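You operate a simulated robot arm through the tools that you are given. There is no shell and no other tool. Be economical: measure what you need, move in short steps, check, and stop when the job is done.

You run a simulated robot arm. Do the job below in one go: nothing can be reset, and whatever is moved stays where it is left.

TASK
Label the bundle of brown bags and put it in the turquoise tray.
Fine: load it in the band machine's sliding tray, push the small white pad at LABEL, bring the sliding tray back to LOAD; the other bundles stay unlabelled where they lie.

The check looks at the end state, three seconds after you hand in, the way a careful person would. Anything else that was tipped, shoved, dropped, spilled or broken makes it a failure.

THE ROBOT
A 6-joint arm with a two-finger parallel gripper, fixed in place. Base frame: the origin is at the foot of the arm, x ahead of it, y to its left, z up; the work surface is at about z = 0. Units: mm, degrees, N and s.
With the tool pointing down near the work surface it reaches from about 180 to 460 mm from the base axis. Its first joint turns from -70.0 to 70.0 degrees. Payload 1.9 kg.
Tool frame: the origin (TCP) lies between the finger pads and is the grasp point; the fingertips stand 23 mm ahead of it; z points along the fingers, y is the line along which they close. The gripper opens to 94 mm. The fingers are 38 mm wide and 10 mm thick; the gripper's body (54 by 96 mm) begins 39 mm behind the TCP.
Orientation is that of the tool frame in the base frame, as a unit quaternion [x, y, z, w]. With the fingers straight down and closing along the base's y, the tool's x points along the base's -x, its y along +y and its z along -z.

THE INTERFACE
- The arm moves only by the tool jog_arm. Its argument "commands" is a list that holds one entry, the list of rows, each a list of 7 numbers: the shift along the tool's x, y, z in units of 25 mm (1.0 is 25 mm), then the turn, a rotation vector about the tool's x, y, z in units of 5 degrees (1.0 is 5 degrees), then the opening in per cent of the stroke, from 0 (shut) to 100 (fully open). In form: [[[tx, ty, tz, wx, wy, wz, claw], ...]]. A call has 1 to 10 rows; each row shifts and turns the commanded pose from where the row before left it, along the tool's axes as they then stand. A call with a number of a shift or a turn outside -1 to 1 is refused whole. Each row takes 0.2 s and may step no farther than 50 mm and 8.6 degrees from the row before; otherwise, or with a gripper value out of range, the whole call is refused. Where a pose cannot be reached the arm comes as near as it can. A force on the tool above 90 N (or 10 N above the force at the start of the call, whichever is more), or a blocked arm, ends the call early, and 0.2 s more pass. Each finger travels about 108 mm/s and halts on what it meets, pressing with about 42 N; the grip force reading is that of the motor and also rises with nothing between the fingers. The clock runs only during rows and for 0.2 s after the last one: add rows that do not move to give the fingers time. It gives the time, the measured TCP pose, the force on the tool (base axes), the opening and the grip force at its end, in the units of the frame above (readings bear some noise), and new pictures: "show" is both (left out), scene, wrist or none.
- Cameras (640 x 400 px; columns grow to the right, rows downward): "scene" is fixed at [64.6, 323.2, 426.1]; the picture's right is [-0.71, -0.70, 0.00], its down [-0.40, 0.40, -0.82] and it looks along [0.58, -0.59, -0.57] (base axes); focal length 214 px, centre (320, 200). "wrist" rides on the gripper at [-39, 0, -44] in the tool frame; the picture's right is [0.00, -1.00, 0.00], its down [0.97, 0.00, -0.24] and it looks along [0.24, 0.00, 0.97] (tool axes); focal length 218 px, centre (320, 200).
- probe_pixels(camera, pixels): there is no depth. For up to 12 entries [column, row, z] of the newest picture of that camera ("zoom" is the newest enlarged one), the place [x, y] in the base frame at which the ray of that pixel passes the height z, good to about 3 mm, but the place of the scene camera against the robot may be out by one fixed shift of up to 12 mm in any direction. It takes no simulated time.
- enlarge(camera, box): a new picture of the part [left, top, right, bottom] of that camera's present view, enlarged. It takes no simulated time.
- hand_in(): hands the job in; it is judged then, once.

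Go step by step. Measure first, check grasps and placings, and put right what went wrong. The budget is 80 turns and 120 pictures, counting those below and the enlarged ones. Unless the task says otherwise, let go and move clear before handing in, and close with one line.

The tools are called after "Request:" as a command line: name --argument value ..., lists and objects as JSON in quotes. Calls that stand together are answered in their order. jog_arm: Moves the arm, as the interface text tells. Its arguments: {"type":"object","properties":{"commands":{"type":"array","items":{"type":"array","items":{"type":"array","items":{"type":"number"}}}},"show":{"type":"string","enum":["both","scene","wrist","none"]}},"required":["commands"]} The other tools are called the same way: probe_pixels (camera, pixels) gives the place at which the rays of pixels pass given heights; enlarge (camera, box) takes an enlarged picture of a part of a camera's view; hand_in () hands the job in.

At the start:

```text
t: 0.0
eef_pos: [253.5, -44.9, 351.3]
ee_rot: [0.001, 1.0, 0.001, 0.001]
ft_force: [0.3, 0.9, 0.2]
grip_width: 93.9
grasp_force: 0.0
```

scene: 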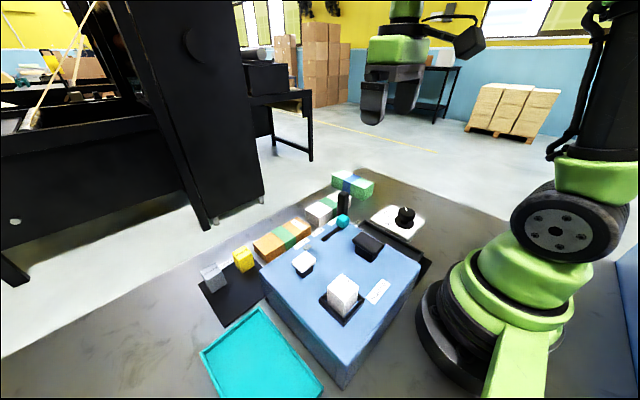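
wrist: 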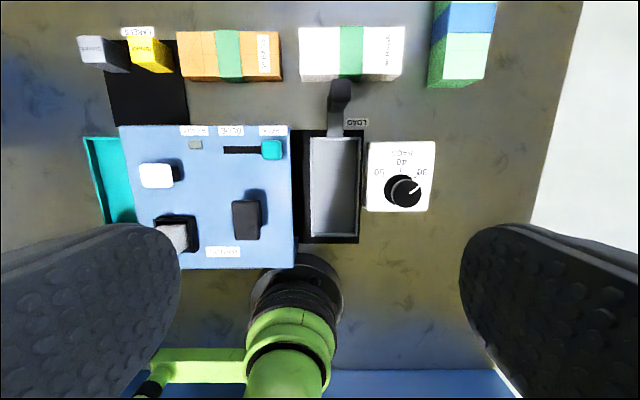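

The wrist view shows three bundles (brown/orange at about (229,55), white (350,53), green (460,45)), a blue machine with controls, a tray with a handle at LOAD (335,180), and a dial (403,190). I'll enlarge to read the labels.

Request:
enlarge --camera "wrist" --box '[70, 110, 300, 280]'

Request:
enlarge --camera "wrist" --box '[280, 70, 450, 260]'

Request:
enlarge --camera "wrist" --box '[60, 0, 500, 110]'

Request:
enlarge --camera "scene" --box '[190, 160, 450, 400]'

```text
2.35 times, centred on (185, 195) of wrist
```

zoom: 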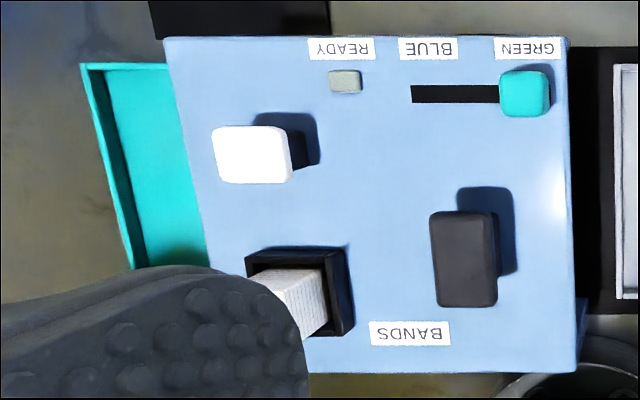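

```text
2.11 times, centred on (365, 165) of wrist
```

zoom: 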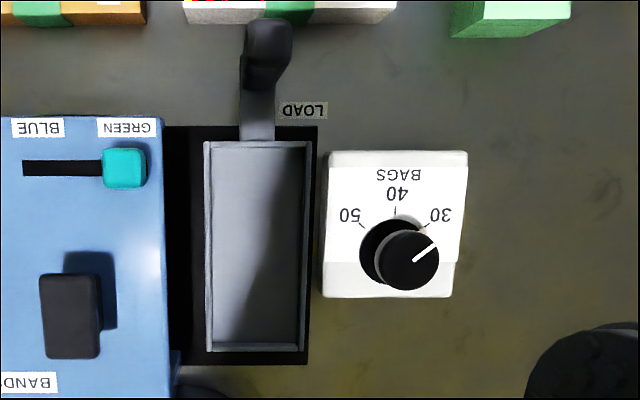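

```text
1.45 times, centred on (280, 55) of wrist
```

zoom: 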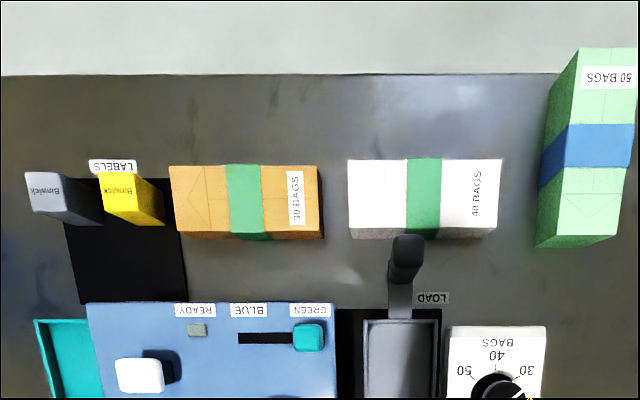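

```text
1.67 times, centred on (320, 280) of scene
```

zoom: 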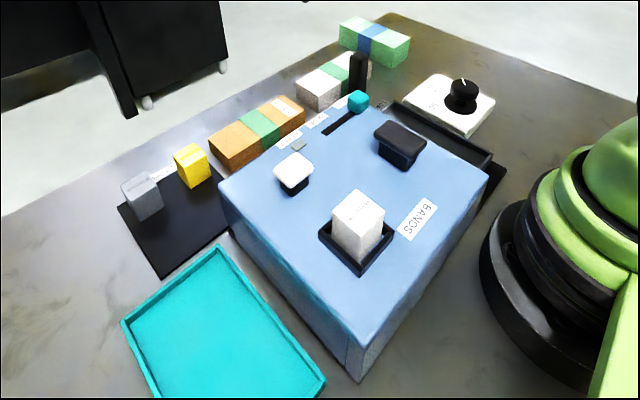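

The brown bundle reads 30 BAGS with a green band; the dial points at 30, and the slider sits at GREEN. I still need to find LABEL and read the machine, so I'll enlarge those parts.

Request:
enlarge --camera "scene" --box '[250, 200, 350, 290]'

Request:
enlarge --camera "scene" --box '[320, 170, 440, 310]'

Request:
enlarge --camera "scene" --box '[190, 240, 270, 330]'

Request:
enlarge --camera "wrist" --box '[70, 20, 190, 130]'

```text
4.44 times, centred on (300, 245) of scene
```

zoom: 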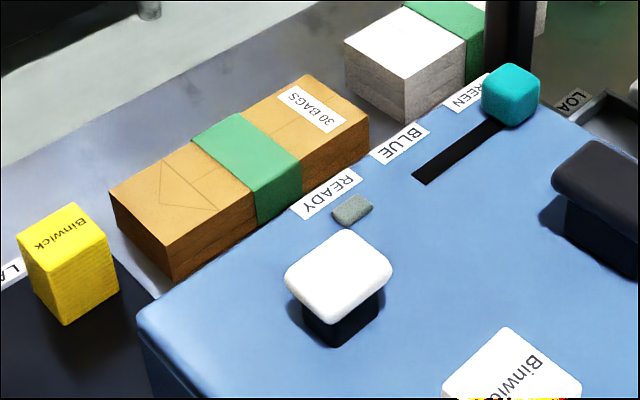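

```text
2.86 times, centred on (380, 240) of scene
```

zoom: 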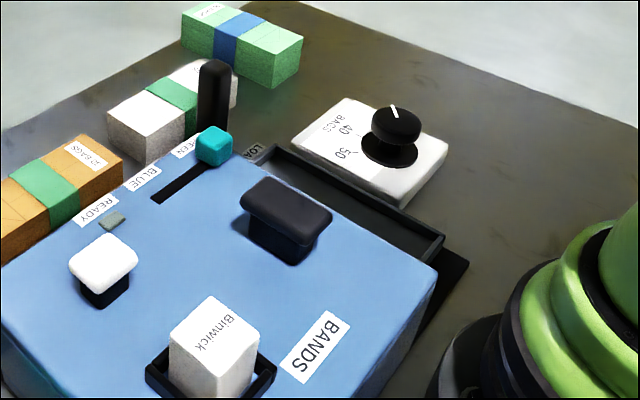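

```text
4.44 times, centred on (230, 285) of scene
```

zoom: 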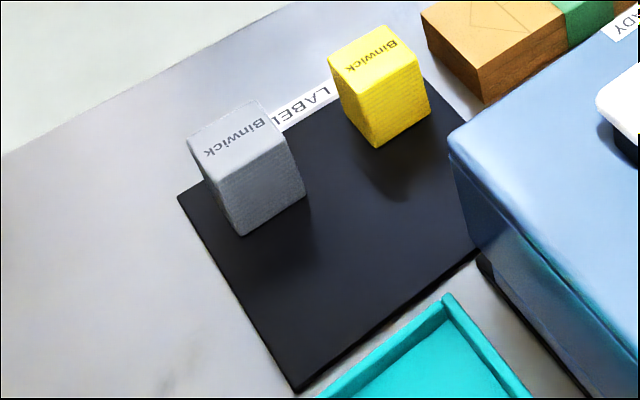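

```text
3.64 times, centred on (130, 75) of wrist
```

zoom: 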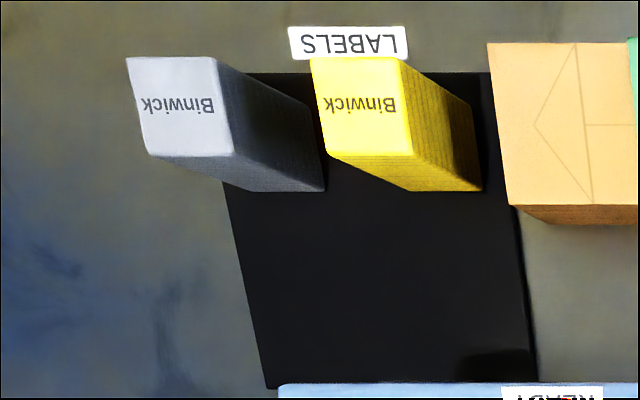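

The slot holds the white Binwick stack and I can't see any LABEL marker on top, so I'll move ahead to look back at the machine's far face.

Request:
jog_arm --commands '[[[-1, 0.4, 0, 0, 0, 0, 100], [-1, 0.4, 0, 0, 0, 0, 100], [-1, 0.4, 0, 0, 0, 0, 100], [-1, 0.4, 0, 0, 0, 0, 100], [-1, 0.4, 0, 0, 0, 0, 100], [-0.6, 0.4, 0, 0, 0, 0, 100]]]' --show "wrist"

```text
t: 1.4
eef_pos: [394.0, 15.7, 349.6]
ee_rot: [0.003, 1.0, 0.0, 0.0]
ft_force: [0.3, 0.0, 0.1]
grip_width: 93.7
grasp_force: 0.0
```

wrist: 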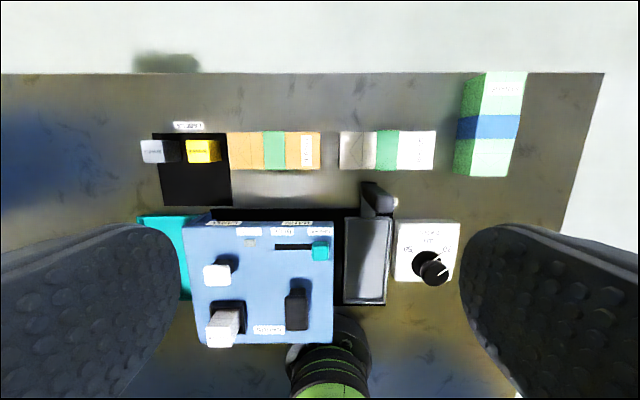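

Request:
enlarge --camera "wrist" --box '[180, 190, 340, 290]'

Request:
enlarge --camera "wrist" --box '[130, 110, 460, 310]'

```text
4.00 times, centred on (260, 240) of wrist
```

zoom: 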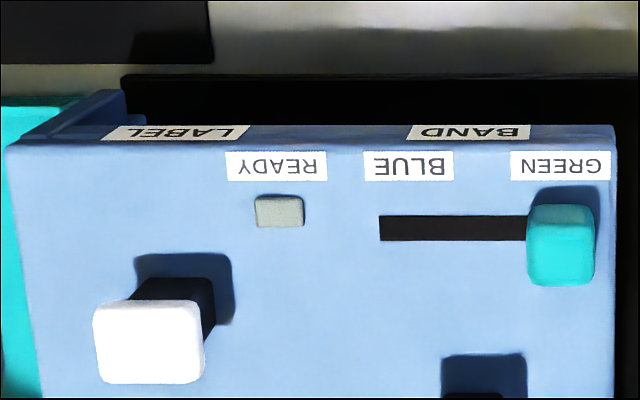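

```text
1.94 times, centred on (295, 210) of wrist
```

zoom: 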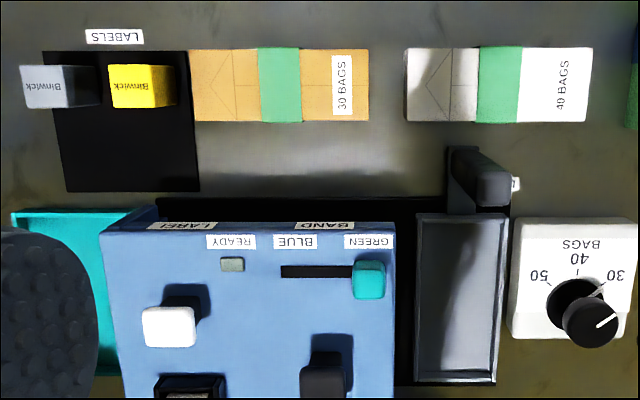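

LABEL and BAND are stations on the far face, and the track runs beneath the machine, so the tray slides toward +y to LABEL under the white pad. Now I'll measure the bundle, tray, handle and pad.

Request:
probe_pixels --camera "wrist" --pixels '[[228, 131, 40], [320, 131, 40], [320, 170, 40], [228, 170, 40], [345, 217, 15], [390, 217, 15], [385, 303, 15], [344, 303, 15], [216, 275, 120], [380, 200, 90], [367, 190, 40], [334, 231, 100]]'

Request:
probe_pixels --camera "scene" --pixels '[[254, 239, 40], [301, 216, 40], [314, 228, 40], [266, 248, 40], [268, 262, 0], [314, 239, 0], [303, 262, 110], [344, 192, 80], [344, 212, 20], [262, 267, 100], [343, 388, 0], [338, 365, 100]]'

Request:
enlarge --camera "wrist" --box '[320, 170, 480, 310]'

Request:
enlarge --camera "scene" --box '[240, 170, 440, 300]'

```text
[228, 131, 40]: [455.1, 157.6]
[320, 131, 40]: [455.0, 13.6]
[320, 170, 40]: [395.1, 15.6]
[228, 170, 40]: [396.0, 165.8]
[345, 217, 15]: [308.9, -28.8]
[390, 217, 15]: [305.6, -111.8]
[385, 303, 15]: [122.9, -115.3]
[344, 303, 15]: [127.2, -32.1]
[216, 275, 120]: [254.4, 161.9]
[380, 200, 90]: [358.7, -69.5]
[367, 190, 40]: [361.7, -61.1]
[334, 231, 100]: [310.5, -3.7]
```

```text
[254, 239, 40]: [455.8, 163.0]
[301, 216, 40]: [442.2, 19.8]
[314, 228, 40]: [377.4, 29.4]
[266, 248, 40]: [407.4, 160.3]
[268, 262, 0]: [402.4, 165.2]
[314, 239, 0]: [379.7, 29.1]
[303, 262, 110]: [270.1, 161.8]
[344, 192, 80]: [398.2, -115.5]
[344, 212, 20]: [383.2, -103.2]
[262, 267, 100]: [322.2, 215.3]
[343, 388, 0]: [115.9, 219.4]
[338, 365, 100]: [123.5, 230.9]
```

```text
2.86 times, centred on (400, 240) of wrist
```

zoom: 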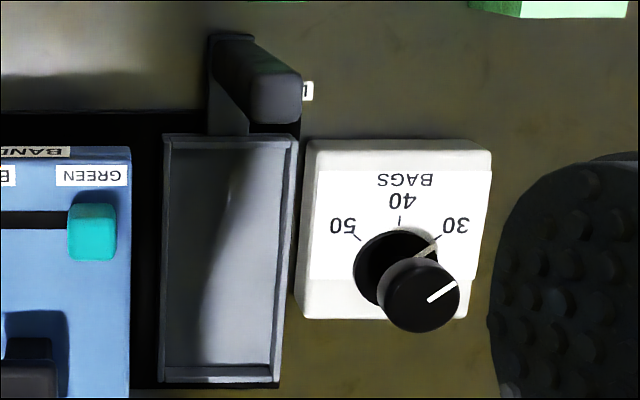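

```text
3.08 times, centred on (340, 235) of scene
```

zoom: 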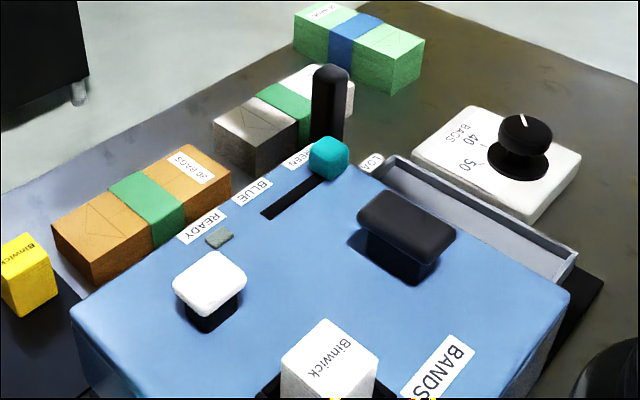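

Brown bundle spans roughly x 396–455, y 15–160; the tray is a slot along x (125–308, y −30…−112), so I must turn the bundle by 90°. I'll move above the bundle and begin turning the gripper.

Request:
jog_arm --commands '[[[-0.6, 1, 1, 0, 0, 0, 100], [-0.6, 1, 1, 0, 0, 0, 100], [0, 0.9, 1, 0, 0, 0, 100], [0, 0, 1, 0, 0, -1, 100], [0, 0, 0, 0, 0, -1, 100], [0, 0, 0, 0, 0, -1, 100], [0, 0, 0, 0, 0, -1, 100], [0, 0, 0, 0, 0, -1, 100], [0, 0, 0, 0, 0, -1, 100]]]' --show "none"

Request:
jog_arm --commands '[[[0, 0, 0, 0, 0, -1, 100], [0, 0, 0, 0, 0, -1, 100], [0, 0, 0, 0, 0, -1, 100], [0, 0, 0, 0, 0, -1, 100], [0, 0, 0, 0, 0, -1, 100], [0, 0, 0, 0, 0, -1, 100], [0, 0, 0, 0, 0, -1, 100], [0, 0, 0, 0, 0, -1, 100], [0, 0, 0, 0, 0, -1, 100], [0, 0, 0, 0, 0, -1, 100]]]' --show "none"

Request:
jog_arm --commands '[[[0, 0, 0, 0, 0, -1, 100], [0, 0, 0, 0, 0, -1, 100]]]' --show "both"

```text
t: 3.4
eef_pos: [424.9, 91.2, 264.3]
ee_rot: [-0.258, 0.966, 0.001, 0.001]
ft_force: [0.5, 0.6, 1.0]
grip_width: 93.7
grasp_force: 0.1
out of reach, approached as far as the arm can: row 2, 3, 4
```

```text
t: 5.6
eef_pos: [426.2, 90.8, 263.2]
ee_rot: [-0.643, 0.766, 0.0, 0.0]
ft_force: [0.8, -0.6, -0.3]
grip_width: 93.9
grasp_force: 0.0
```

```text
t: 6.2
eef_pos: [424.8, 91.7, 263.1]
ee_rot: [0.707, -0.707, 0.0, -0.002]
ft_force: [0.1, 0.6, 0.0]
grip_width: 94.0
grasp_force: 0.0
```

scene: 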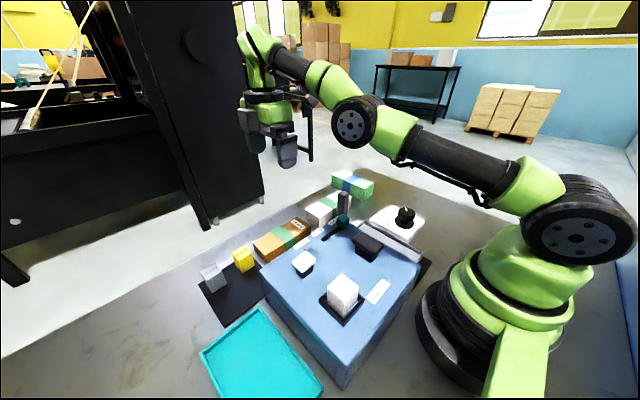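
wrist: 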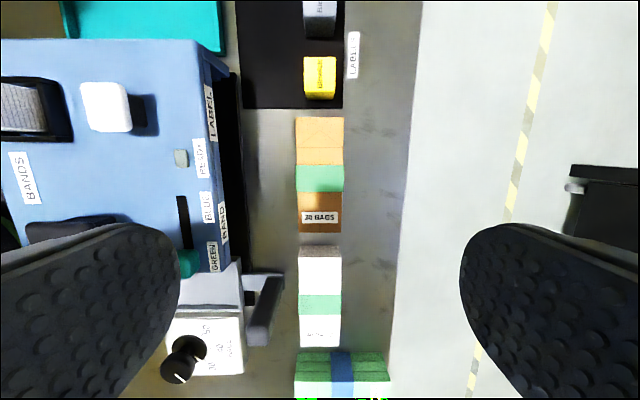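

The bundle top is at cols 296–343, rows 117–232. Probing at several heights will fix its height by comparing with the earlier view.

Request:
probe_pixels --camera "wrist" --pixels '[[296, 117, 40], [343, 117, 40], [343, 232, 40], [298, 232, 40], [296, 117, 30], [343, 117, 30], [343, 232, 30], [298, 232, 30], [298, 232, 50], [343, 232, 50], [296, 117, 50], [343, 117, 50]]'

Request:
enlarge --camera "wrist" --box '[230, 50, 410, 260]'

Request:
enlarge --camera "wrist" --box '[0, 30, 310, 310]'

```text
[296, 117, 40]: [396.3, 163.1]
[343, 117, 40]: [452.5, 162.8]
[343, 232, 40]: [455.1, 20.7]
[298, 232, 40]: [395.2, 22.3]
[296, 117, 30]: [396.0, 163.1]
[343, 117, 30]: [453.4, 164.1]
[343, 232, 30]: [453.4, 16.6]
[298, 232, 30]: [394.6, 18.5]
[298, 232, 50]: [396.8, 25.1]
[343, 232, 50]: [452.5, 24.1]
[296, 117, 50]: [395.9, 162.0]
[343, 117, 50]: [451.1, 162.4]
```

```text
1.90 times, centred on (320, 155) of wrist
```

zoom: 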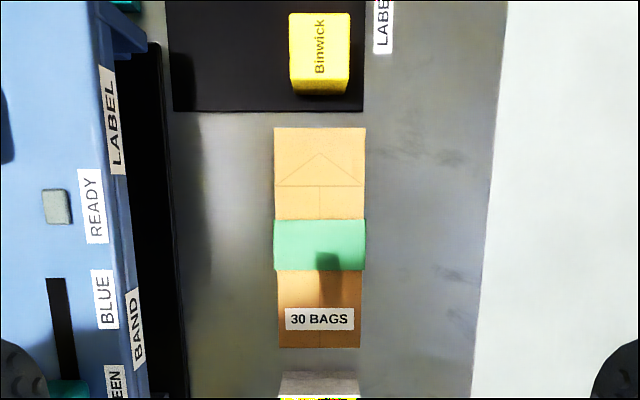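

```text
1.43 times, centred on (155, 170) of wrist
```

zoom: 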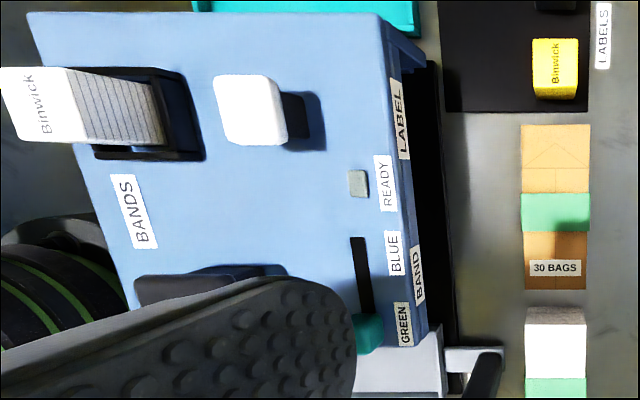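

The bundle is about 58 × 142 mm, centred at (425, 91), 40–45 mm high. Before picking I'll look at the tray's wall height in the scene view.

Request:
enlarge --camera "scene" --box '[350, 200, 440, 290]'

Request:
enlarge --camera "scene" --box '[190, 290, 350, 400]'

```text
4.44 times, centred on (395, 245) of scene
```

zoom: 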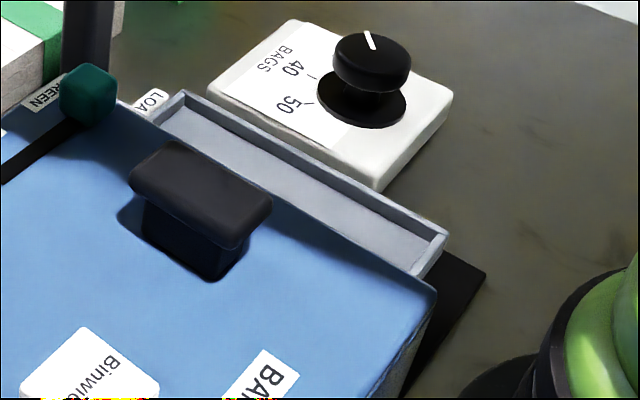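

```text
3.64 times, centred on (270, 345) of scene
```

zoom: 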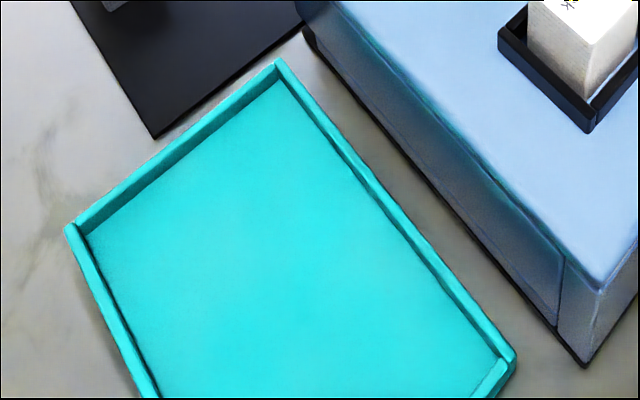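

The tray's rim is low (about 15 mm inside), so a high grip on the bundle will clear it. Descending over the bundle to TCP z ≈ 48.

Request:
jog_arm --commands '[[[0, 0, 1, 0, 0, 0, 100], [0, 0, 1, 0, 0, 0, 100], [0, 0, 1, 0, 0, 0, 100], [0, 0, 1, 0, 0, 0, 100], [0, 0, 1, 0, 0, 0, 100], [0, 0, 1, 0, 0, 0, 100], [0, 0, 0.6, 0, 0, 0, 100]]]' --show "both"

```text
t: 7.8
eef_pos: [451.2, 97.6, 104.3]
ee_rot: [-0.706, 0.708, 0.0, 0.001]
ft_force: [-0.5, -1.4, -0.3]
grip_width: 93.8
grasp_force: 0.2
out of reach, approached as far as the arm can: row 1, 2, 3, 4, 5
```

scene: 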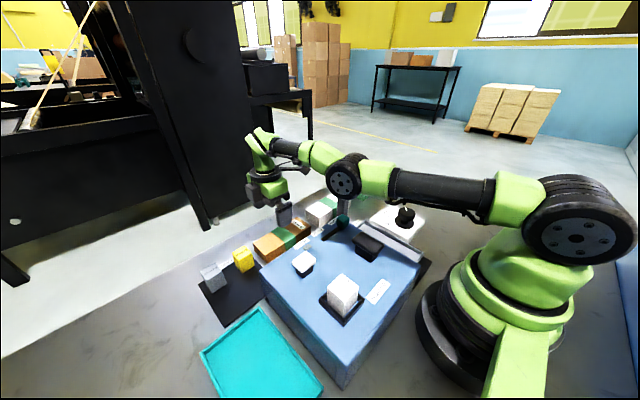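
wrist: 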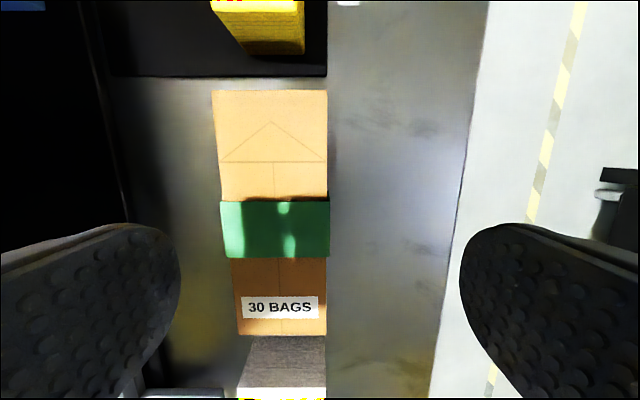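

The commanded pose was farther out than the arm had reached, so TCP is now at x 451. I'll re-measure the bundle from here.

Request:
probe_pixels --camera "wrist" --pixels '[[212, 91, 45], [326, 90, 45], [327, 334, 45], [237, 335, 45], [212, 91, 40], [326, 90, 40], [327, 334, 40], [237, 335, 40], [232, 259, 0], [326, 335, 0]]'

Request:
enlarge --camera "wrist" --box '[190, 70, 350, 360]'

```text
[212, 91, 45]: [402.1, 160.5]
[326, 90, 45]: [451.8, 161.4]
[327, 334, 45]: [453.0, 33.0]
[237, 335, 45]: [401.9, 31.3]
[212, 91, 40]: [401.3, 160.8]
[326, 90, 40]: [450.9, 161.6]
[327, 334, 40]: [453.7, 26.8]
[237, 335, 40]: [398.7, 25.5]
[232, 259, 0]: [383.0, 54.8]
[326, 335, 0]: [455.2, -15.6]
```

```text
1.38 times, centred on (270, 215) of wrist
```

zoom: 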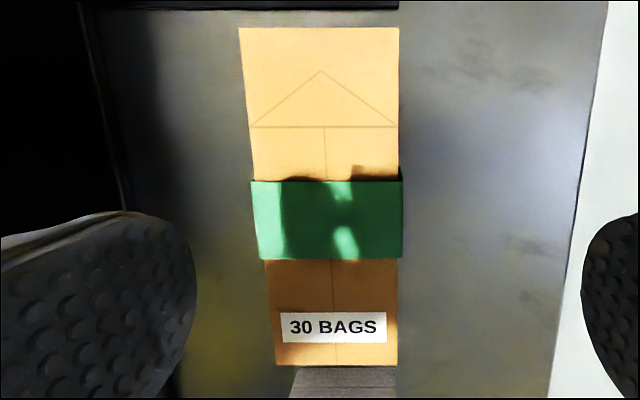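

Intersecting the views gives a top of about z = 35 and a centre of (424.5, 90). I'll shift over it, then go down to TCP z ≈ 40.

Request:
jog_arm --commands '[[[0.15, -0.53, 0, 0, 0, 0, 100], [0.15, -0.53, 0, 0, 0, 0, 100], [0, 0, 0.8, 0, 0, 0, 100], [0, 0, 0, 0, 0, 0, 100]]]' --show "wrist"

```text
t: 8.8
eef_pos: [452.4, 87.4, 85.1]
ee_rot: [-0.706, 0.708, 0.0, 0.001]
ft_force: [0.4, -0.3, 0.4]
grip_width: 94.0
grasp_force: 0.0
out of reach, approached as far as the arm can: row 1, 2
```

wrist: 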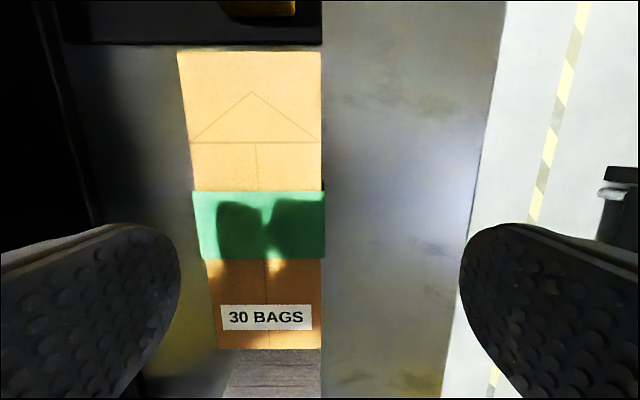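

With this turn tool y points along −x, so my correction went the wrong way. I'll correct with positive ty and check.

Request:
jog_arm --commands '[[[0, 0.6, 0, 0, 0, 0, 100], [-0.1, 0.5, 0, 0, 0, 0, 100], [0, 0, 0, 0, 0, 0, 100]]]' --show "wrist"

```text
t: 9.6
eef_pos: [426.1, 90.3, 84.4]
ee_rot: [-0.706, 0.708, -0.001, 0.001]
ft_force: [0.3, -0.4, 0.0]
grip_width: 94.0
grasp_force: 0.1
```

wrist: 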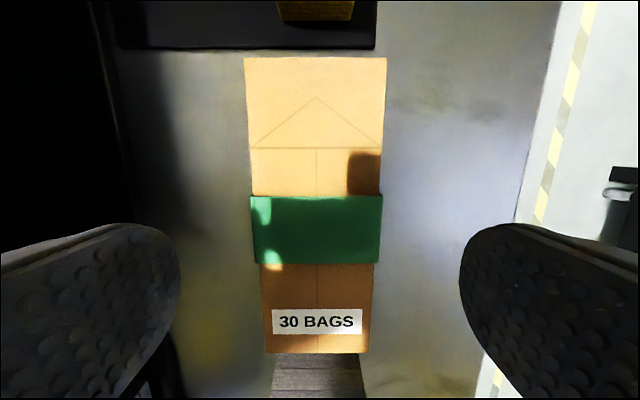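

Bundle is now centred (col ≈ 317). Going down 44 mm and closing.

Request:
jog_arm --commands '[[[0, 0, 0.9, 0, 0, 0, 100], [0, 0.04, 0.88, 0, 0, 0, 100], [0, 0, 0, 0, 0, 0, 60], [0, 0, 0, 0, 0, 0, 40], [0, 0, 0, 0, 0, 0, 40], [0, 0, 0, 0, 0, 0, 40]]]' --show "both"

```text
t: 11.0
eef_pos: [426.4, 90.0, 40.6]
ee_rot: [-0.706, 0.708, 0.0, 0.001]
ft_force: [0.8, 0.2, 0.8]
grip_width: 59.3
grasp_force: 42.1
```

scene: 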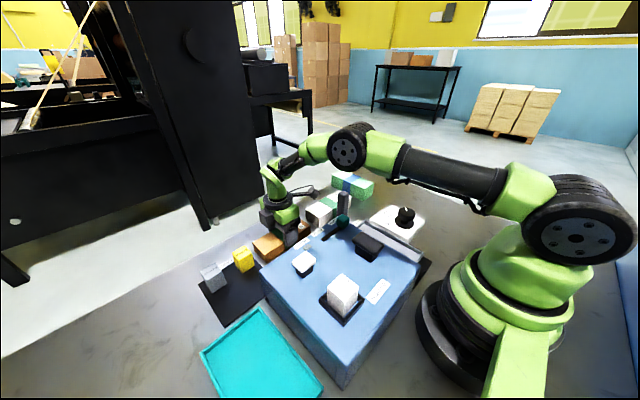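
wrist: 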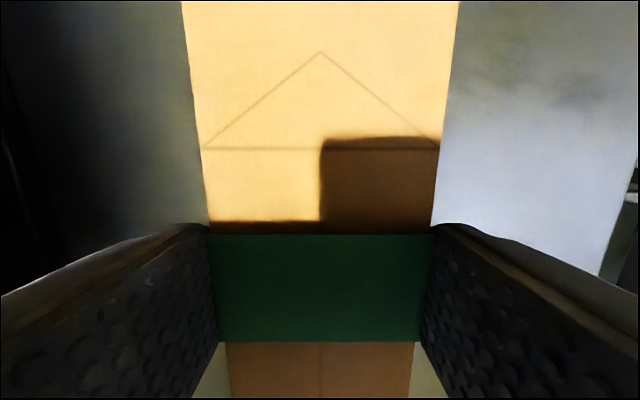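

Grip is firm (59 mm, 42 N). Lifting, then pulling back.

Request:
jog_arm --commands '[[[0, 0, -0.5, 0, 0, 0, 40], [0, 0, -1, 0, 0, 0, 40], [0, 0, -1, 0, 0, 0, 40], [0, 0, -1, 0, 0, 0, 40], [0, 0.3, -1, 0, 0, 0, 40], [0, 0.8, -1, 0, 0, 0, 40], [0, 1, -1, 0, 0, 0, 40], [0, 1, -1, 0, 0, 0, 40], [0, 0.5, -0.5, 0, 0, 0, 40]]]' --show "both"

```text
t: 13.0
eef_pos: [334.5, 92.0, 240.6]
ee_rot: [-0.706, 0.709, 0.001, 0.001]
ft_force: [-0.5, 0.6, -1.8]
grip_width: 59.3
grasp_force: 42.1
```

scene: 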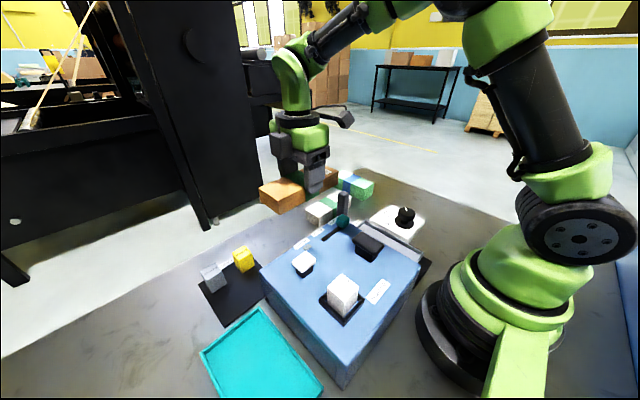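
wrist: 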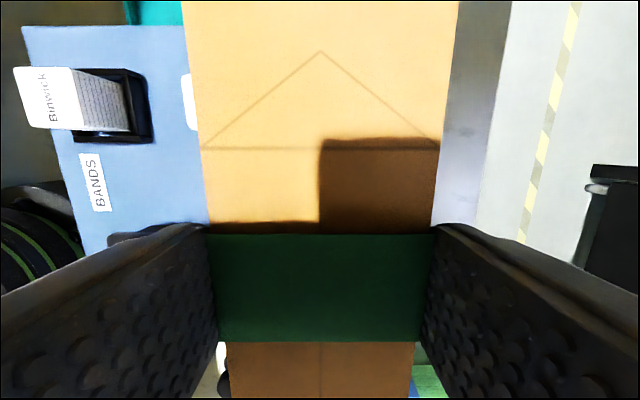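

Bundle is lifted level and clear. Turning the gripper back by 90° here.

Request:
jog_arm --commands '[[[0, 0, 0, 0, 0, 1, 40], [0, 0, 0, 0, 0, 1, 40], [0, 0, 0, 0, 0, 1, 40], [0, 0, 0, 0, 0, 1, 40], [0, 0, 0, 0, 0, 1, 40], [0, 0, 0, 0, 0, 1, 40], [0, 0, 0, 0, 0, 1, 40], [0, 0, 0, 0, 0, 1, 40], [0, 0, 0, 0, 0, 1, 40]]]' --show "none"

Request:
jog_arm --commands '[[[0, 0, 0, 0, 0, 1, 40], [0, 0, 0, 0, 0, 1, 40], [0, 0, 0, 0, 0, 1, 40], [0, 0, 0, 0, 0, 1, 40], [0, 0, 0, 0, 0, 1, 40], [0, 0, 0, 0, 0, 1, 40], [0, 0, 0, 0, 0, 1, 40], [0, 0, 0, 0, 0, 1, 40], [0, 0, 0, 0, 0, 1, 40]]]' --show "both"

```text
t: 15.0
eef_pos: [335.3, 90.4, 240.0]
ee_rot: [-0.381, 0.925, 0.0, 0.001]
ft_force: [-0.3, 0.8, -1.1]
grip_width: 59.2
grasp_force: 42.3
```

```text
t: 17.0
eef_pos: [334.4, 90.4, 239.9]
ee_rot: [0.002, 1.0, 0.002, -0.001]
ft_force: [-0.7, 0.4, -0.5]
grip_width: 58.7
grasp_force: 41.9
```

scene: 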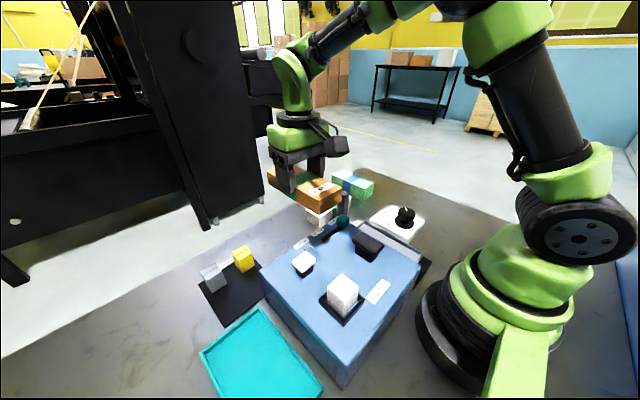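
wrist: 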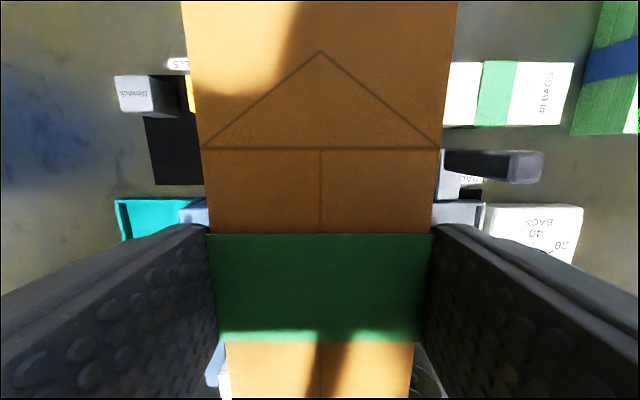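

Bundle is turned with its long side along x. Carrying it over the tray to (218, −71.5).

Request:
jog_arm --commands '[[[0.2, -0.9, 0, 0, 0, 0, 40], [0.6, -0.93, 0, 0, 0, 0, 40], [0.7, -0.93, 0, 0, 0, 0, 40], [0.78, -0.93, 0, 0, 0, 0, 40], [0.78, -0.93, 0, 0, 0, 0, 40], [0.79, -0.92, 0, 0, 0, 0, 40], [0.79, -0.92, 0, 0, 0, 0, 40], [0, 0, 0, 0, 0, 0, 40]]]' --show "both"

```text
t: 18.8
eef_pos: [218.7, -69.7, 240.0]
ee_rot: [0.001, 1.0, 0.001, 0.0]
ft_force: [-0.3, 0.1, -1.5]
grip_width: 59.2
grasp_force: 41.9
```

scene: 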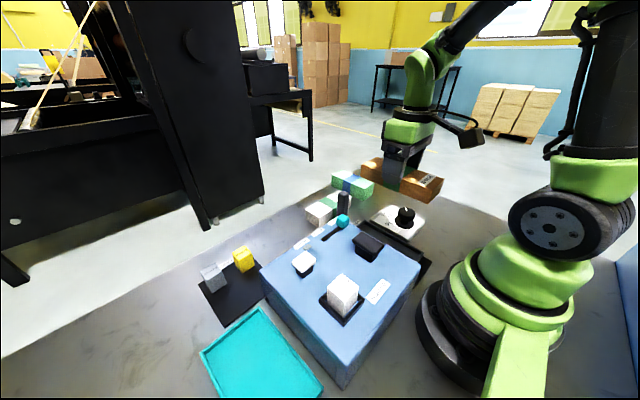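
wrist: 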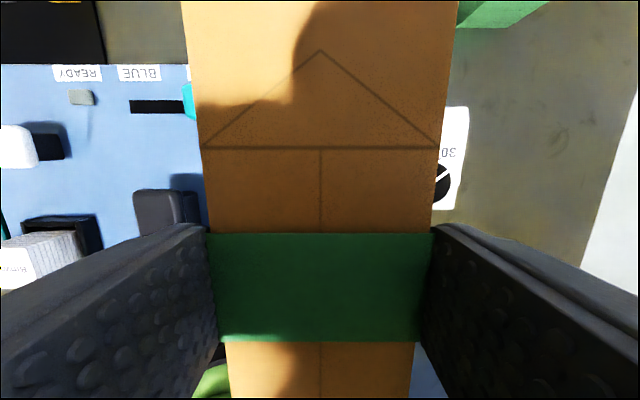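

Over the tray; machine edge (y ≈ −4) should clear the gripper body (to y ≈ −22). Descending partway and checking.

Request:
jog_arm --commands '[[[0, -0.07, 1, 0, 0, 0, 40], [0, 0, 1, 0, 0, 0, 40], [0, 0, 1, 0, 0, 0, 40], [0, 0, 1, 0, 0, 0, 40], [0, 0, 1, 0, 0, 0, 40], [0, 0, 0.6, 0, 0, 0, 40]]]' --show "both"

Request:
enlarge --camera "scene" --box '[300, 150, 470, 290]'

```text
t: 20.2
eef_pos: [220.0, -71.4, 99.2]
ee_rot: [0.0, 1.0, 0.0, 0.001]
ft_force: [-0.5, 0.1, -2.0]
grip_width: 59.0
grasp_force: 41.7
```

scene: 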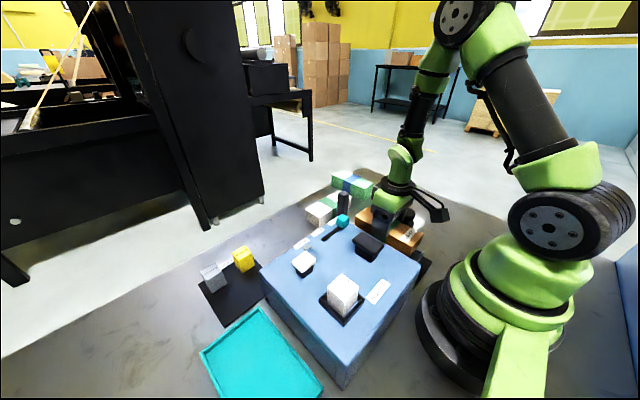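
wrist: 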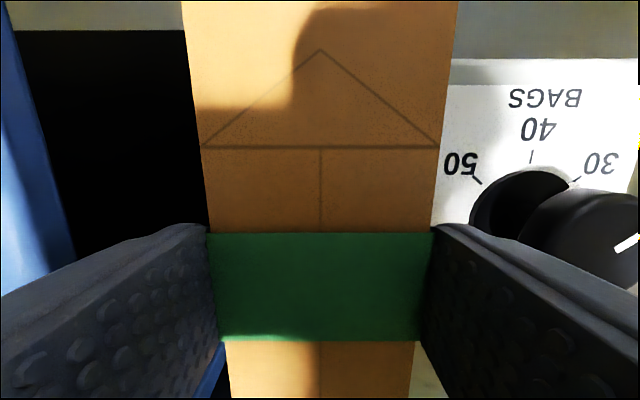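

```text
2.86 times, centred on (385, 220) of scene
```

zoom: 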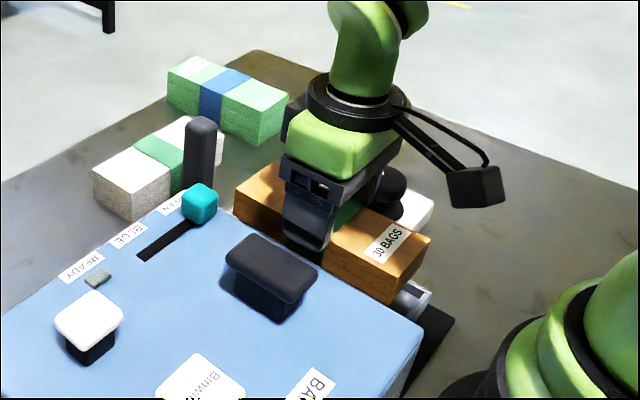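

Alignment looks good and nothing is in the way. Lowering slowly until contact.

Request:
jog_arm --commands '[[[0.06, 0, 0.8, 0, 0, 0, 40], [0, 0, 0.5, 0, 0, 0, 40], [0, 0, 0.3, 0, 0, 0, 40], [0, 0, 0.2, 0, 0, 0, 40], [0, 0, 0, 0, 0, 0, 40]]]' --show "both"

Request:
enlarge --camera "scene" --box '[340, 180, 450, 290]'

```text
t: 21.4
eef_pos: [218.7, -72.1, 54.8]
ee_rot: [0.002, 1.0, 0.0, 0.002]
ft_force: [-1.5, 5.7, 36.3]
grip_width: 59.2
grasp_force: 41.7
```

scene: 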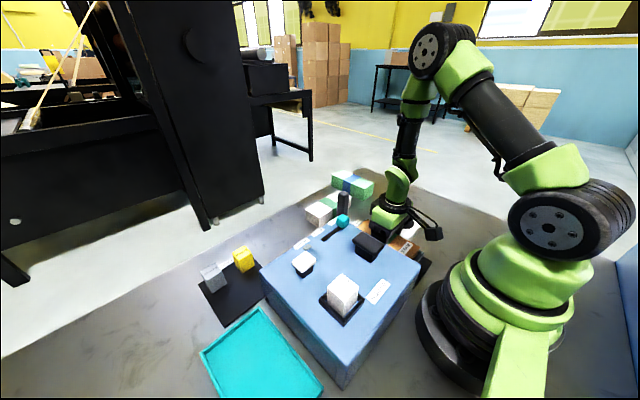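
wrist: 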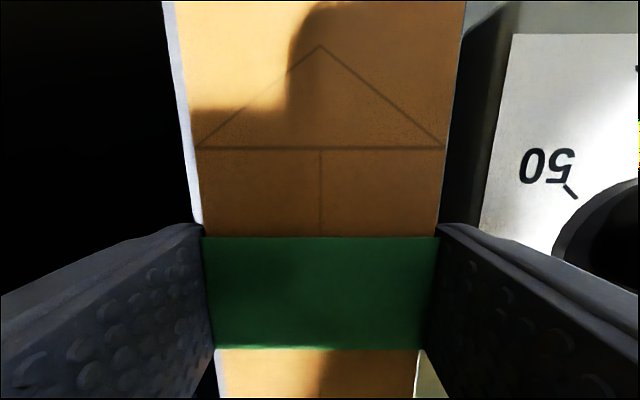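

```text
3.64 times, centred on (395, 235) of scene
```

zoom: 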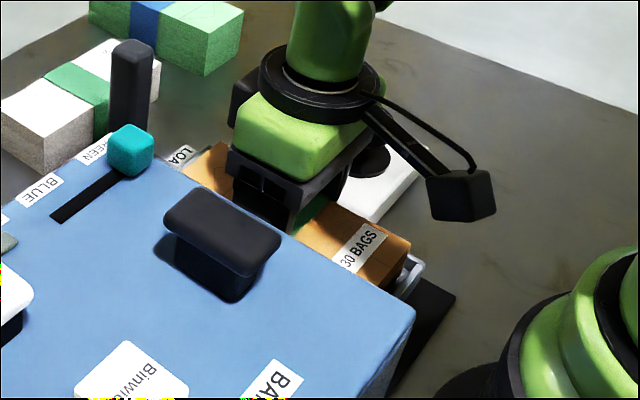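

Contact at TCP z 54.8 (36 N up, +5.7 N in y), bundle bottom about z 15; fingertips (z ≈ 32) may be on the rims. I'll measure the rim line left of the bundle.

Request:
probe_pixels --camera "wrist" --pixels '[[164, 20, 30], [180, 20, 30], [190, 200, 30], [200, 200, 30], [445, 200, 30], [465, 20, 30], [485, 200, 30], [190, 200, 20], [445, 200, 20]]'

Request:
enlarge --camera "wrist" --box '[140, 0, 260, 240]'

Request:
enlarge --camera "wrist" --box '[400, 0, 520, 240]'

```text
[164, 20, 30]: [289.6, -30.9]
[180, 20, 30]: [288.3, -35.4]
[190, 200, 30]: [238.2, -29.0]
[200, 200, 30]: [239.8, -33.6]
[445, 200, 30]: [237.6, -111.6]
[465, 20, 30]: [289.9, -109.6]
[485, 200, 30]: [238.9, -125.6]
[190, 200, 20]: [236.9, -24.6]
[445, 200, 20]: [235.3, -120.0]
```

```text
1.67 times, centred on (200, 120) of wrist
```

zoom: 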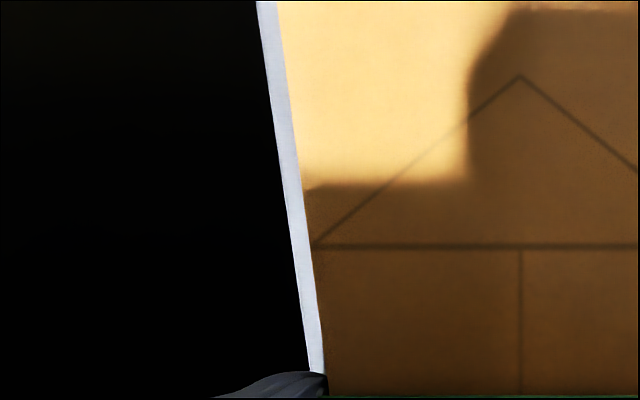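

```text
1.67 times, centred on (460, 120) of wrist
```

zoom: 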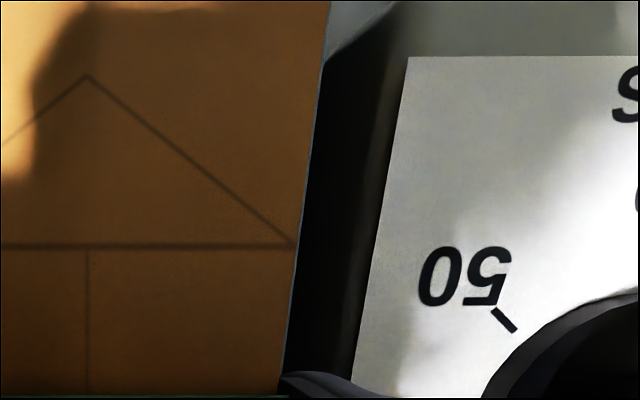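

Rim spans about y −30…−110 (centre −70), so I'll ease up 1.5 mm, shift +2 mm in y, and open just a little.

Request:
jog_arm --commands '[[[0, 0, -0.12, 0, 0, 0, 40], [0, 0.08, 0, 0, 0, 0, 40], [0, 0, 0, 0, 0, 0, 40], [0, 0, 0, 0, 0, 0, 66], [0, 0, 0, 0, 0, 0, 72], [0, 0, 0, 0, 0, 0, 72]]]' --show "both"

Request:
enlarge --camera "scene" --box '[340, 180, 450, 290]'

```text
t: 22.8
eef_pos: [216.2, -69.9, 57.9]
ee_rot: [0.001, 1.0, 0.002, 0.001]
ft_force: [-0.5, 0.4, 0.0]
grip_width: 67.7
grasp_force: 0.1
```

scene: 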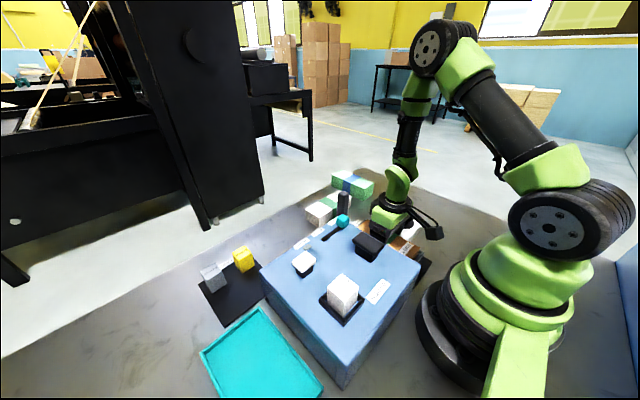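
wrist: 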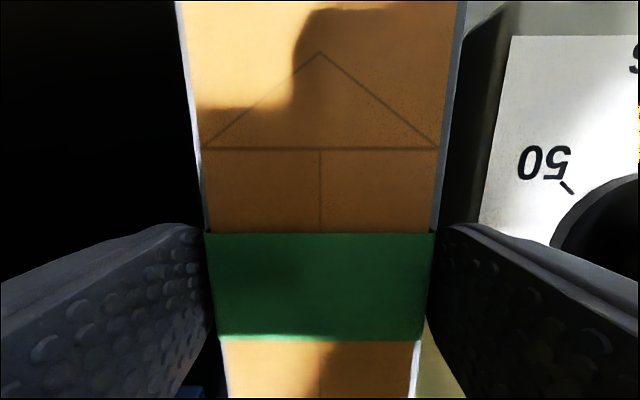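

```text
3.64 times, centred on (395, 235) of scene
```

zoom: 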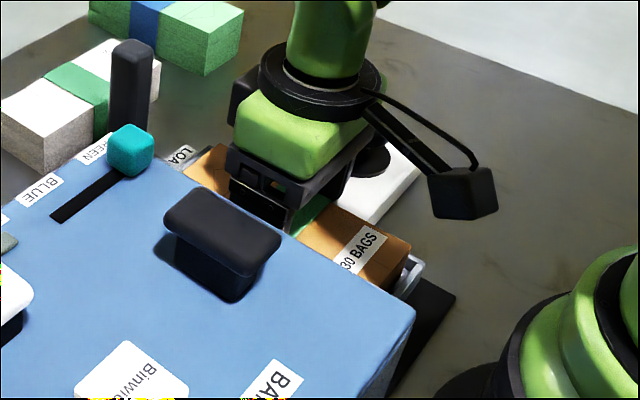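

Released and centred, with rim showing evenly on both sides. Lifting straight up to check.

Request:
jog_arm --commands '[[[0, 0, -0.5, 0, 0, 0, 72], [0, 0, -1, 0, 0, 0, 72], [0, 0, -1, 0, 0, 0, 72], [0, 0, -1, 0, 0, 0, 72], [0, 0, -1, 0, 0, 0, 72], [0, 0, -1, 0, 0, 0, 72]]]' --show "both"

Request:
enlarge --camera "scene" --box '[340, 180, 450, 290]'

```text
t: 24.2
eef_pos: [217.6, -69.7, 195.7]
ee_rot: [0.002, 1.0, 0.001, 0.0]
ft_force: [0.1, -0.4, 0.3]
grip_width: 67.6
grasp_force: 0.0
```

scene: 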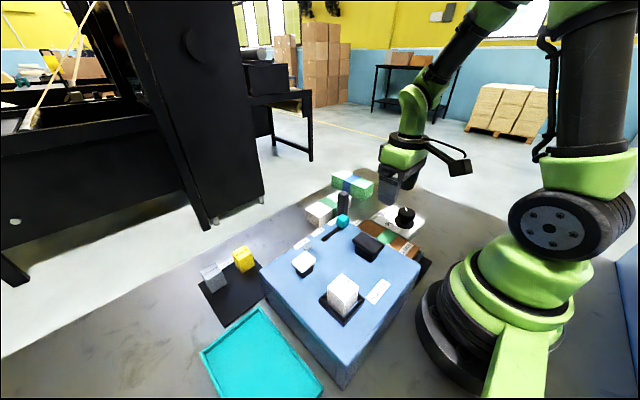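
wrist: 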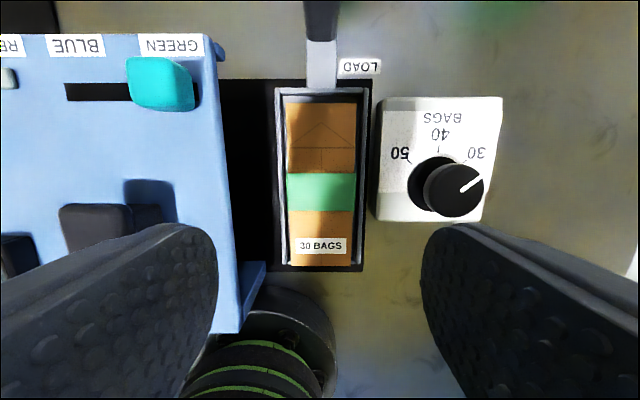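

```text
3.64 times, centred on (395, 235) of scene
```

zoom: 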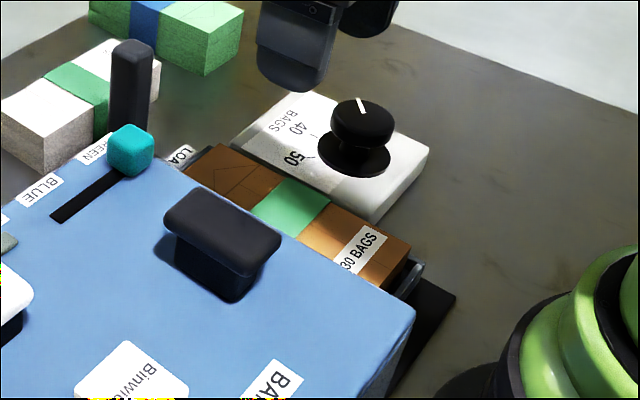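

The bundle sits in the tray. I'll verify it is fully inside lengthwise, and locate the handle.

Request:
probe_pixels --camera "wrist" --pixels '[[320, 103, 43], [320, 265, 43], [320, 88, 30], [320, 271, 30], [286, 160, 43], [354, 160, 43], [276, 180, 30], [365, 180, 30], [306, 40, 30], [338, 40, 30], [320, 10, 30]]'

Request:
enlarge --camera "wrist" --box '[250, 0, 400, 290]'

```text
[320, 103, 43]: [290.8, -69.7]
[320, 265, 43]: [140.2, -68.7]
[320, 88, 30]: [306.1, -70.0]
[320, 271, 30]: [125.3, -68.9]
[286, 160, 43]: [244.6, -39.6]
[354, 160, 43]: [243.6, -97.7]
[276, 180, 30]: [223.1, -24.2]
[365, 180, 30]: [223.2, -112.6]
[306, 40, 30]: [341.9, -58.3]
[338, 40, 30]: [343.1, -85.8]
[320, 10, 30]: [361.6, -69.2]
```

```text
1.38 times, centred on (325, 145) of wrist
```

zoom: 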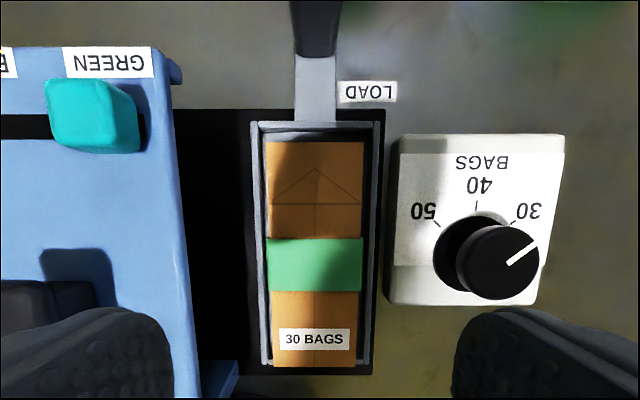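

The bundle is well inside (x 140–291 in a 125–306 tray). Next is the handle post near (358, −71), top around z 110; I'll hover above it with the gripper open to check.

Request:
jog_arm --commands '[[[-1, 0, -0.6, 0, 0, 0, 100], [-1, 0, -0.6, 0, 0, 0, 100], [-1, 0, 0, 0, 0, 0, 100], [-1, 0, 0, 0, 0, 0, 100], [-1, 0, 0, 0, 0, 0, 100], [-0.62, 0, 0, 0, 0, 0, 100], [0, 0, 0, 0, 0, 0, 100]]]' --show "both"

Request:
enlarge --camera "wrist" --box '[200, 100, 440, 400]'

```text
t: 25.8
eef_pos: [358.4, -70.4, 227.4]
ee_rot: [0.001, 1.0, 0.001, 0.0]
ft_force: [-0.2, -0.4, -0.2]
grip_width: 94.0
grasp_force: 0.1
```

scene: 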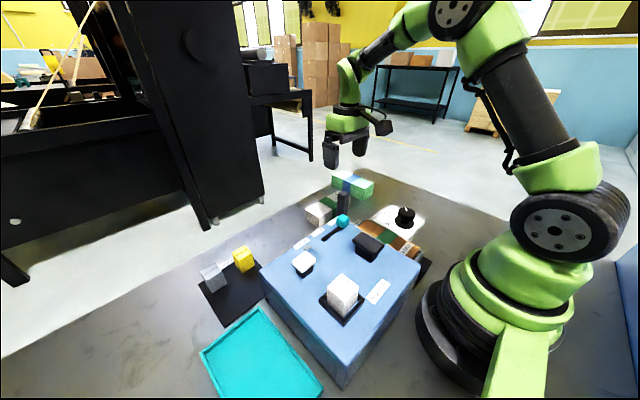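
wrist: 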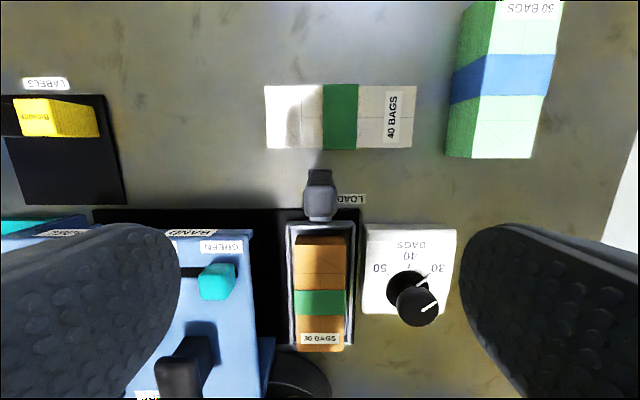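

```text
1.33 times, centred on (320, 250) of wrist
```

zoom: 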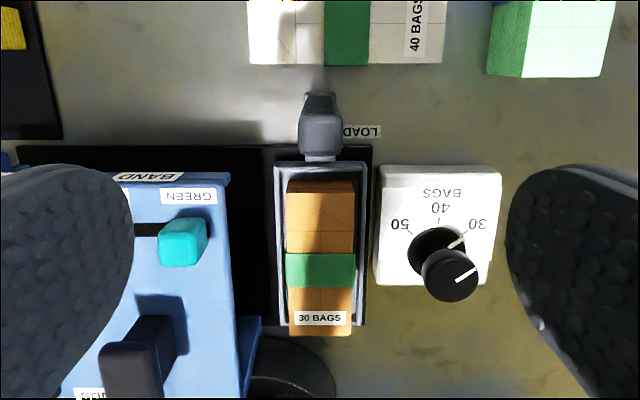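

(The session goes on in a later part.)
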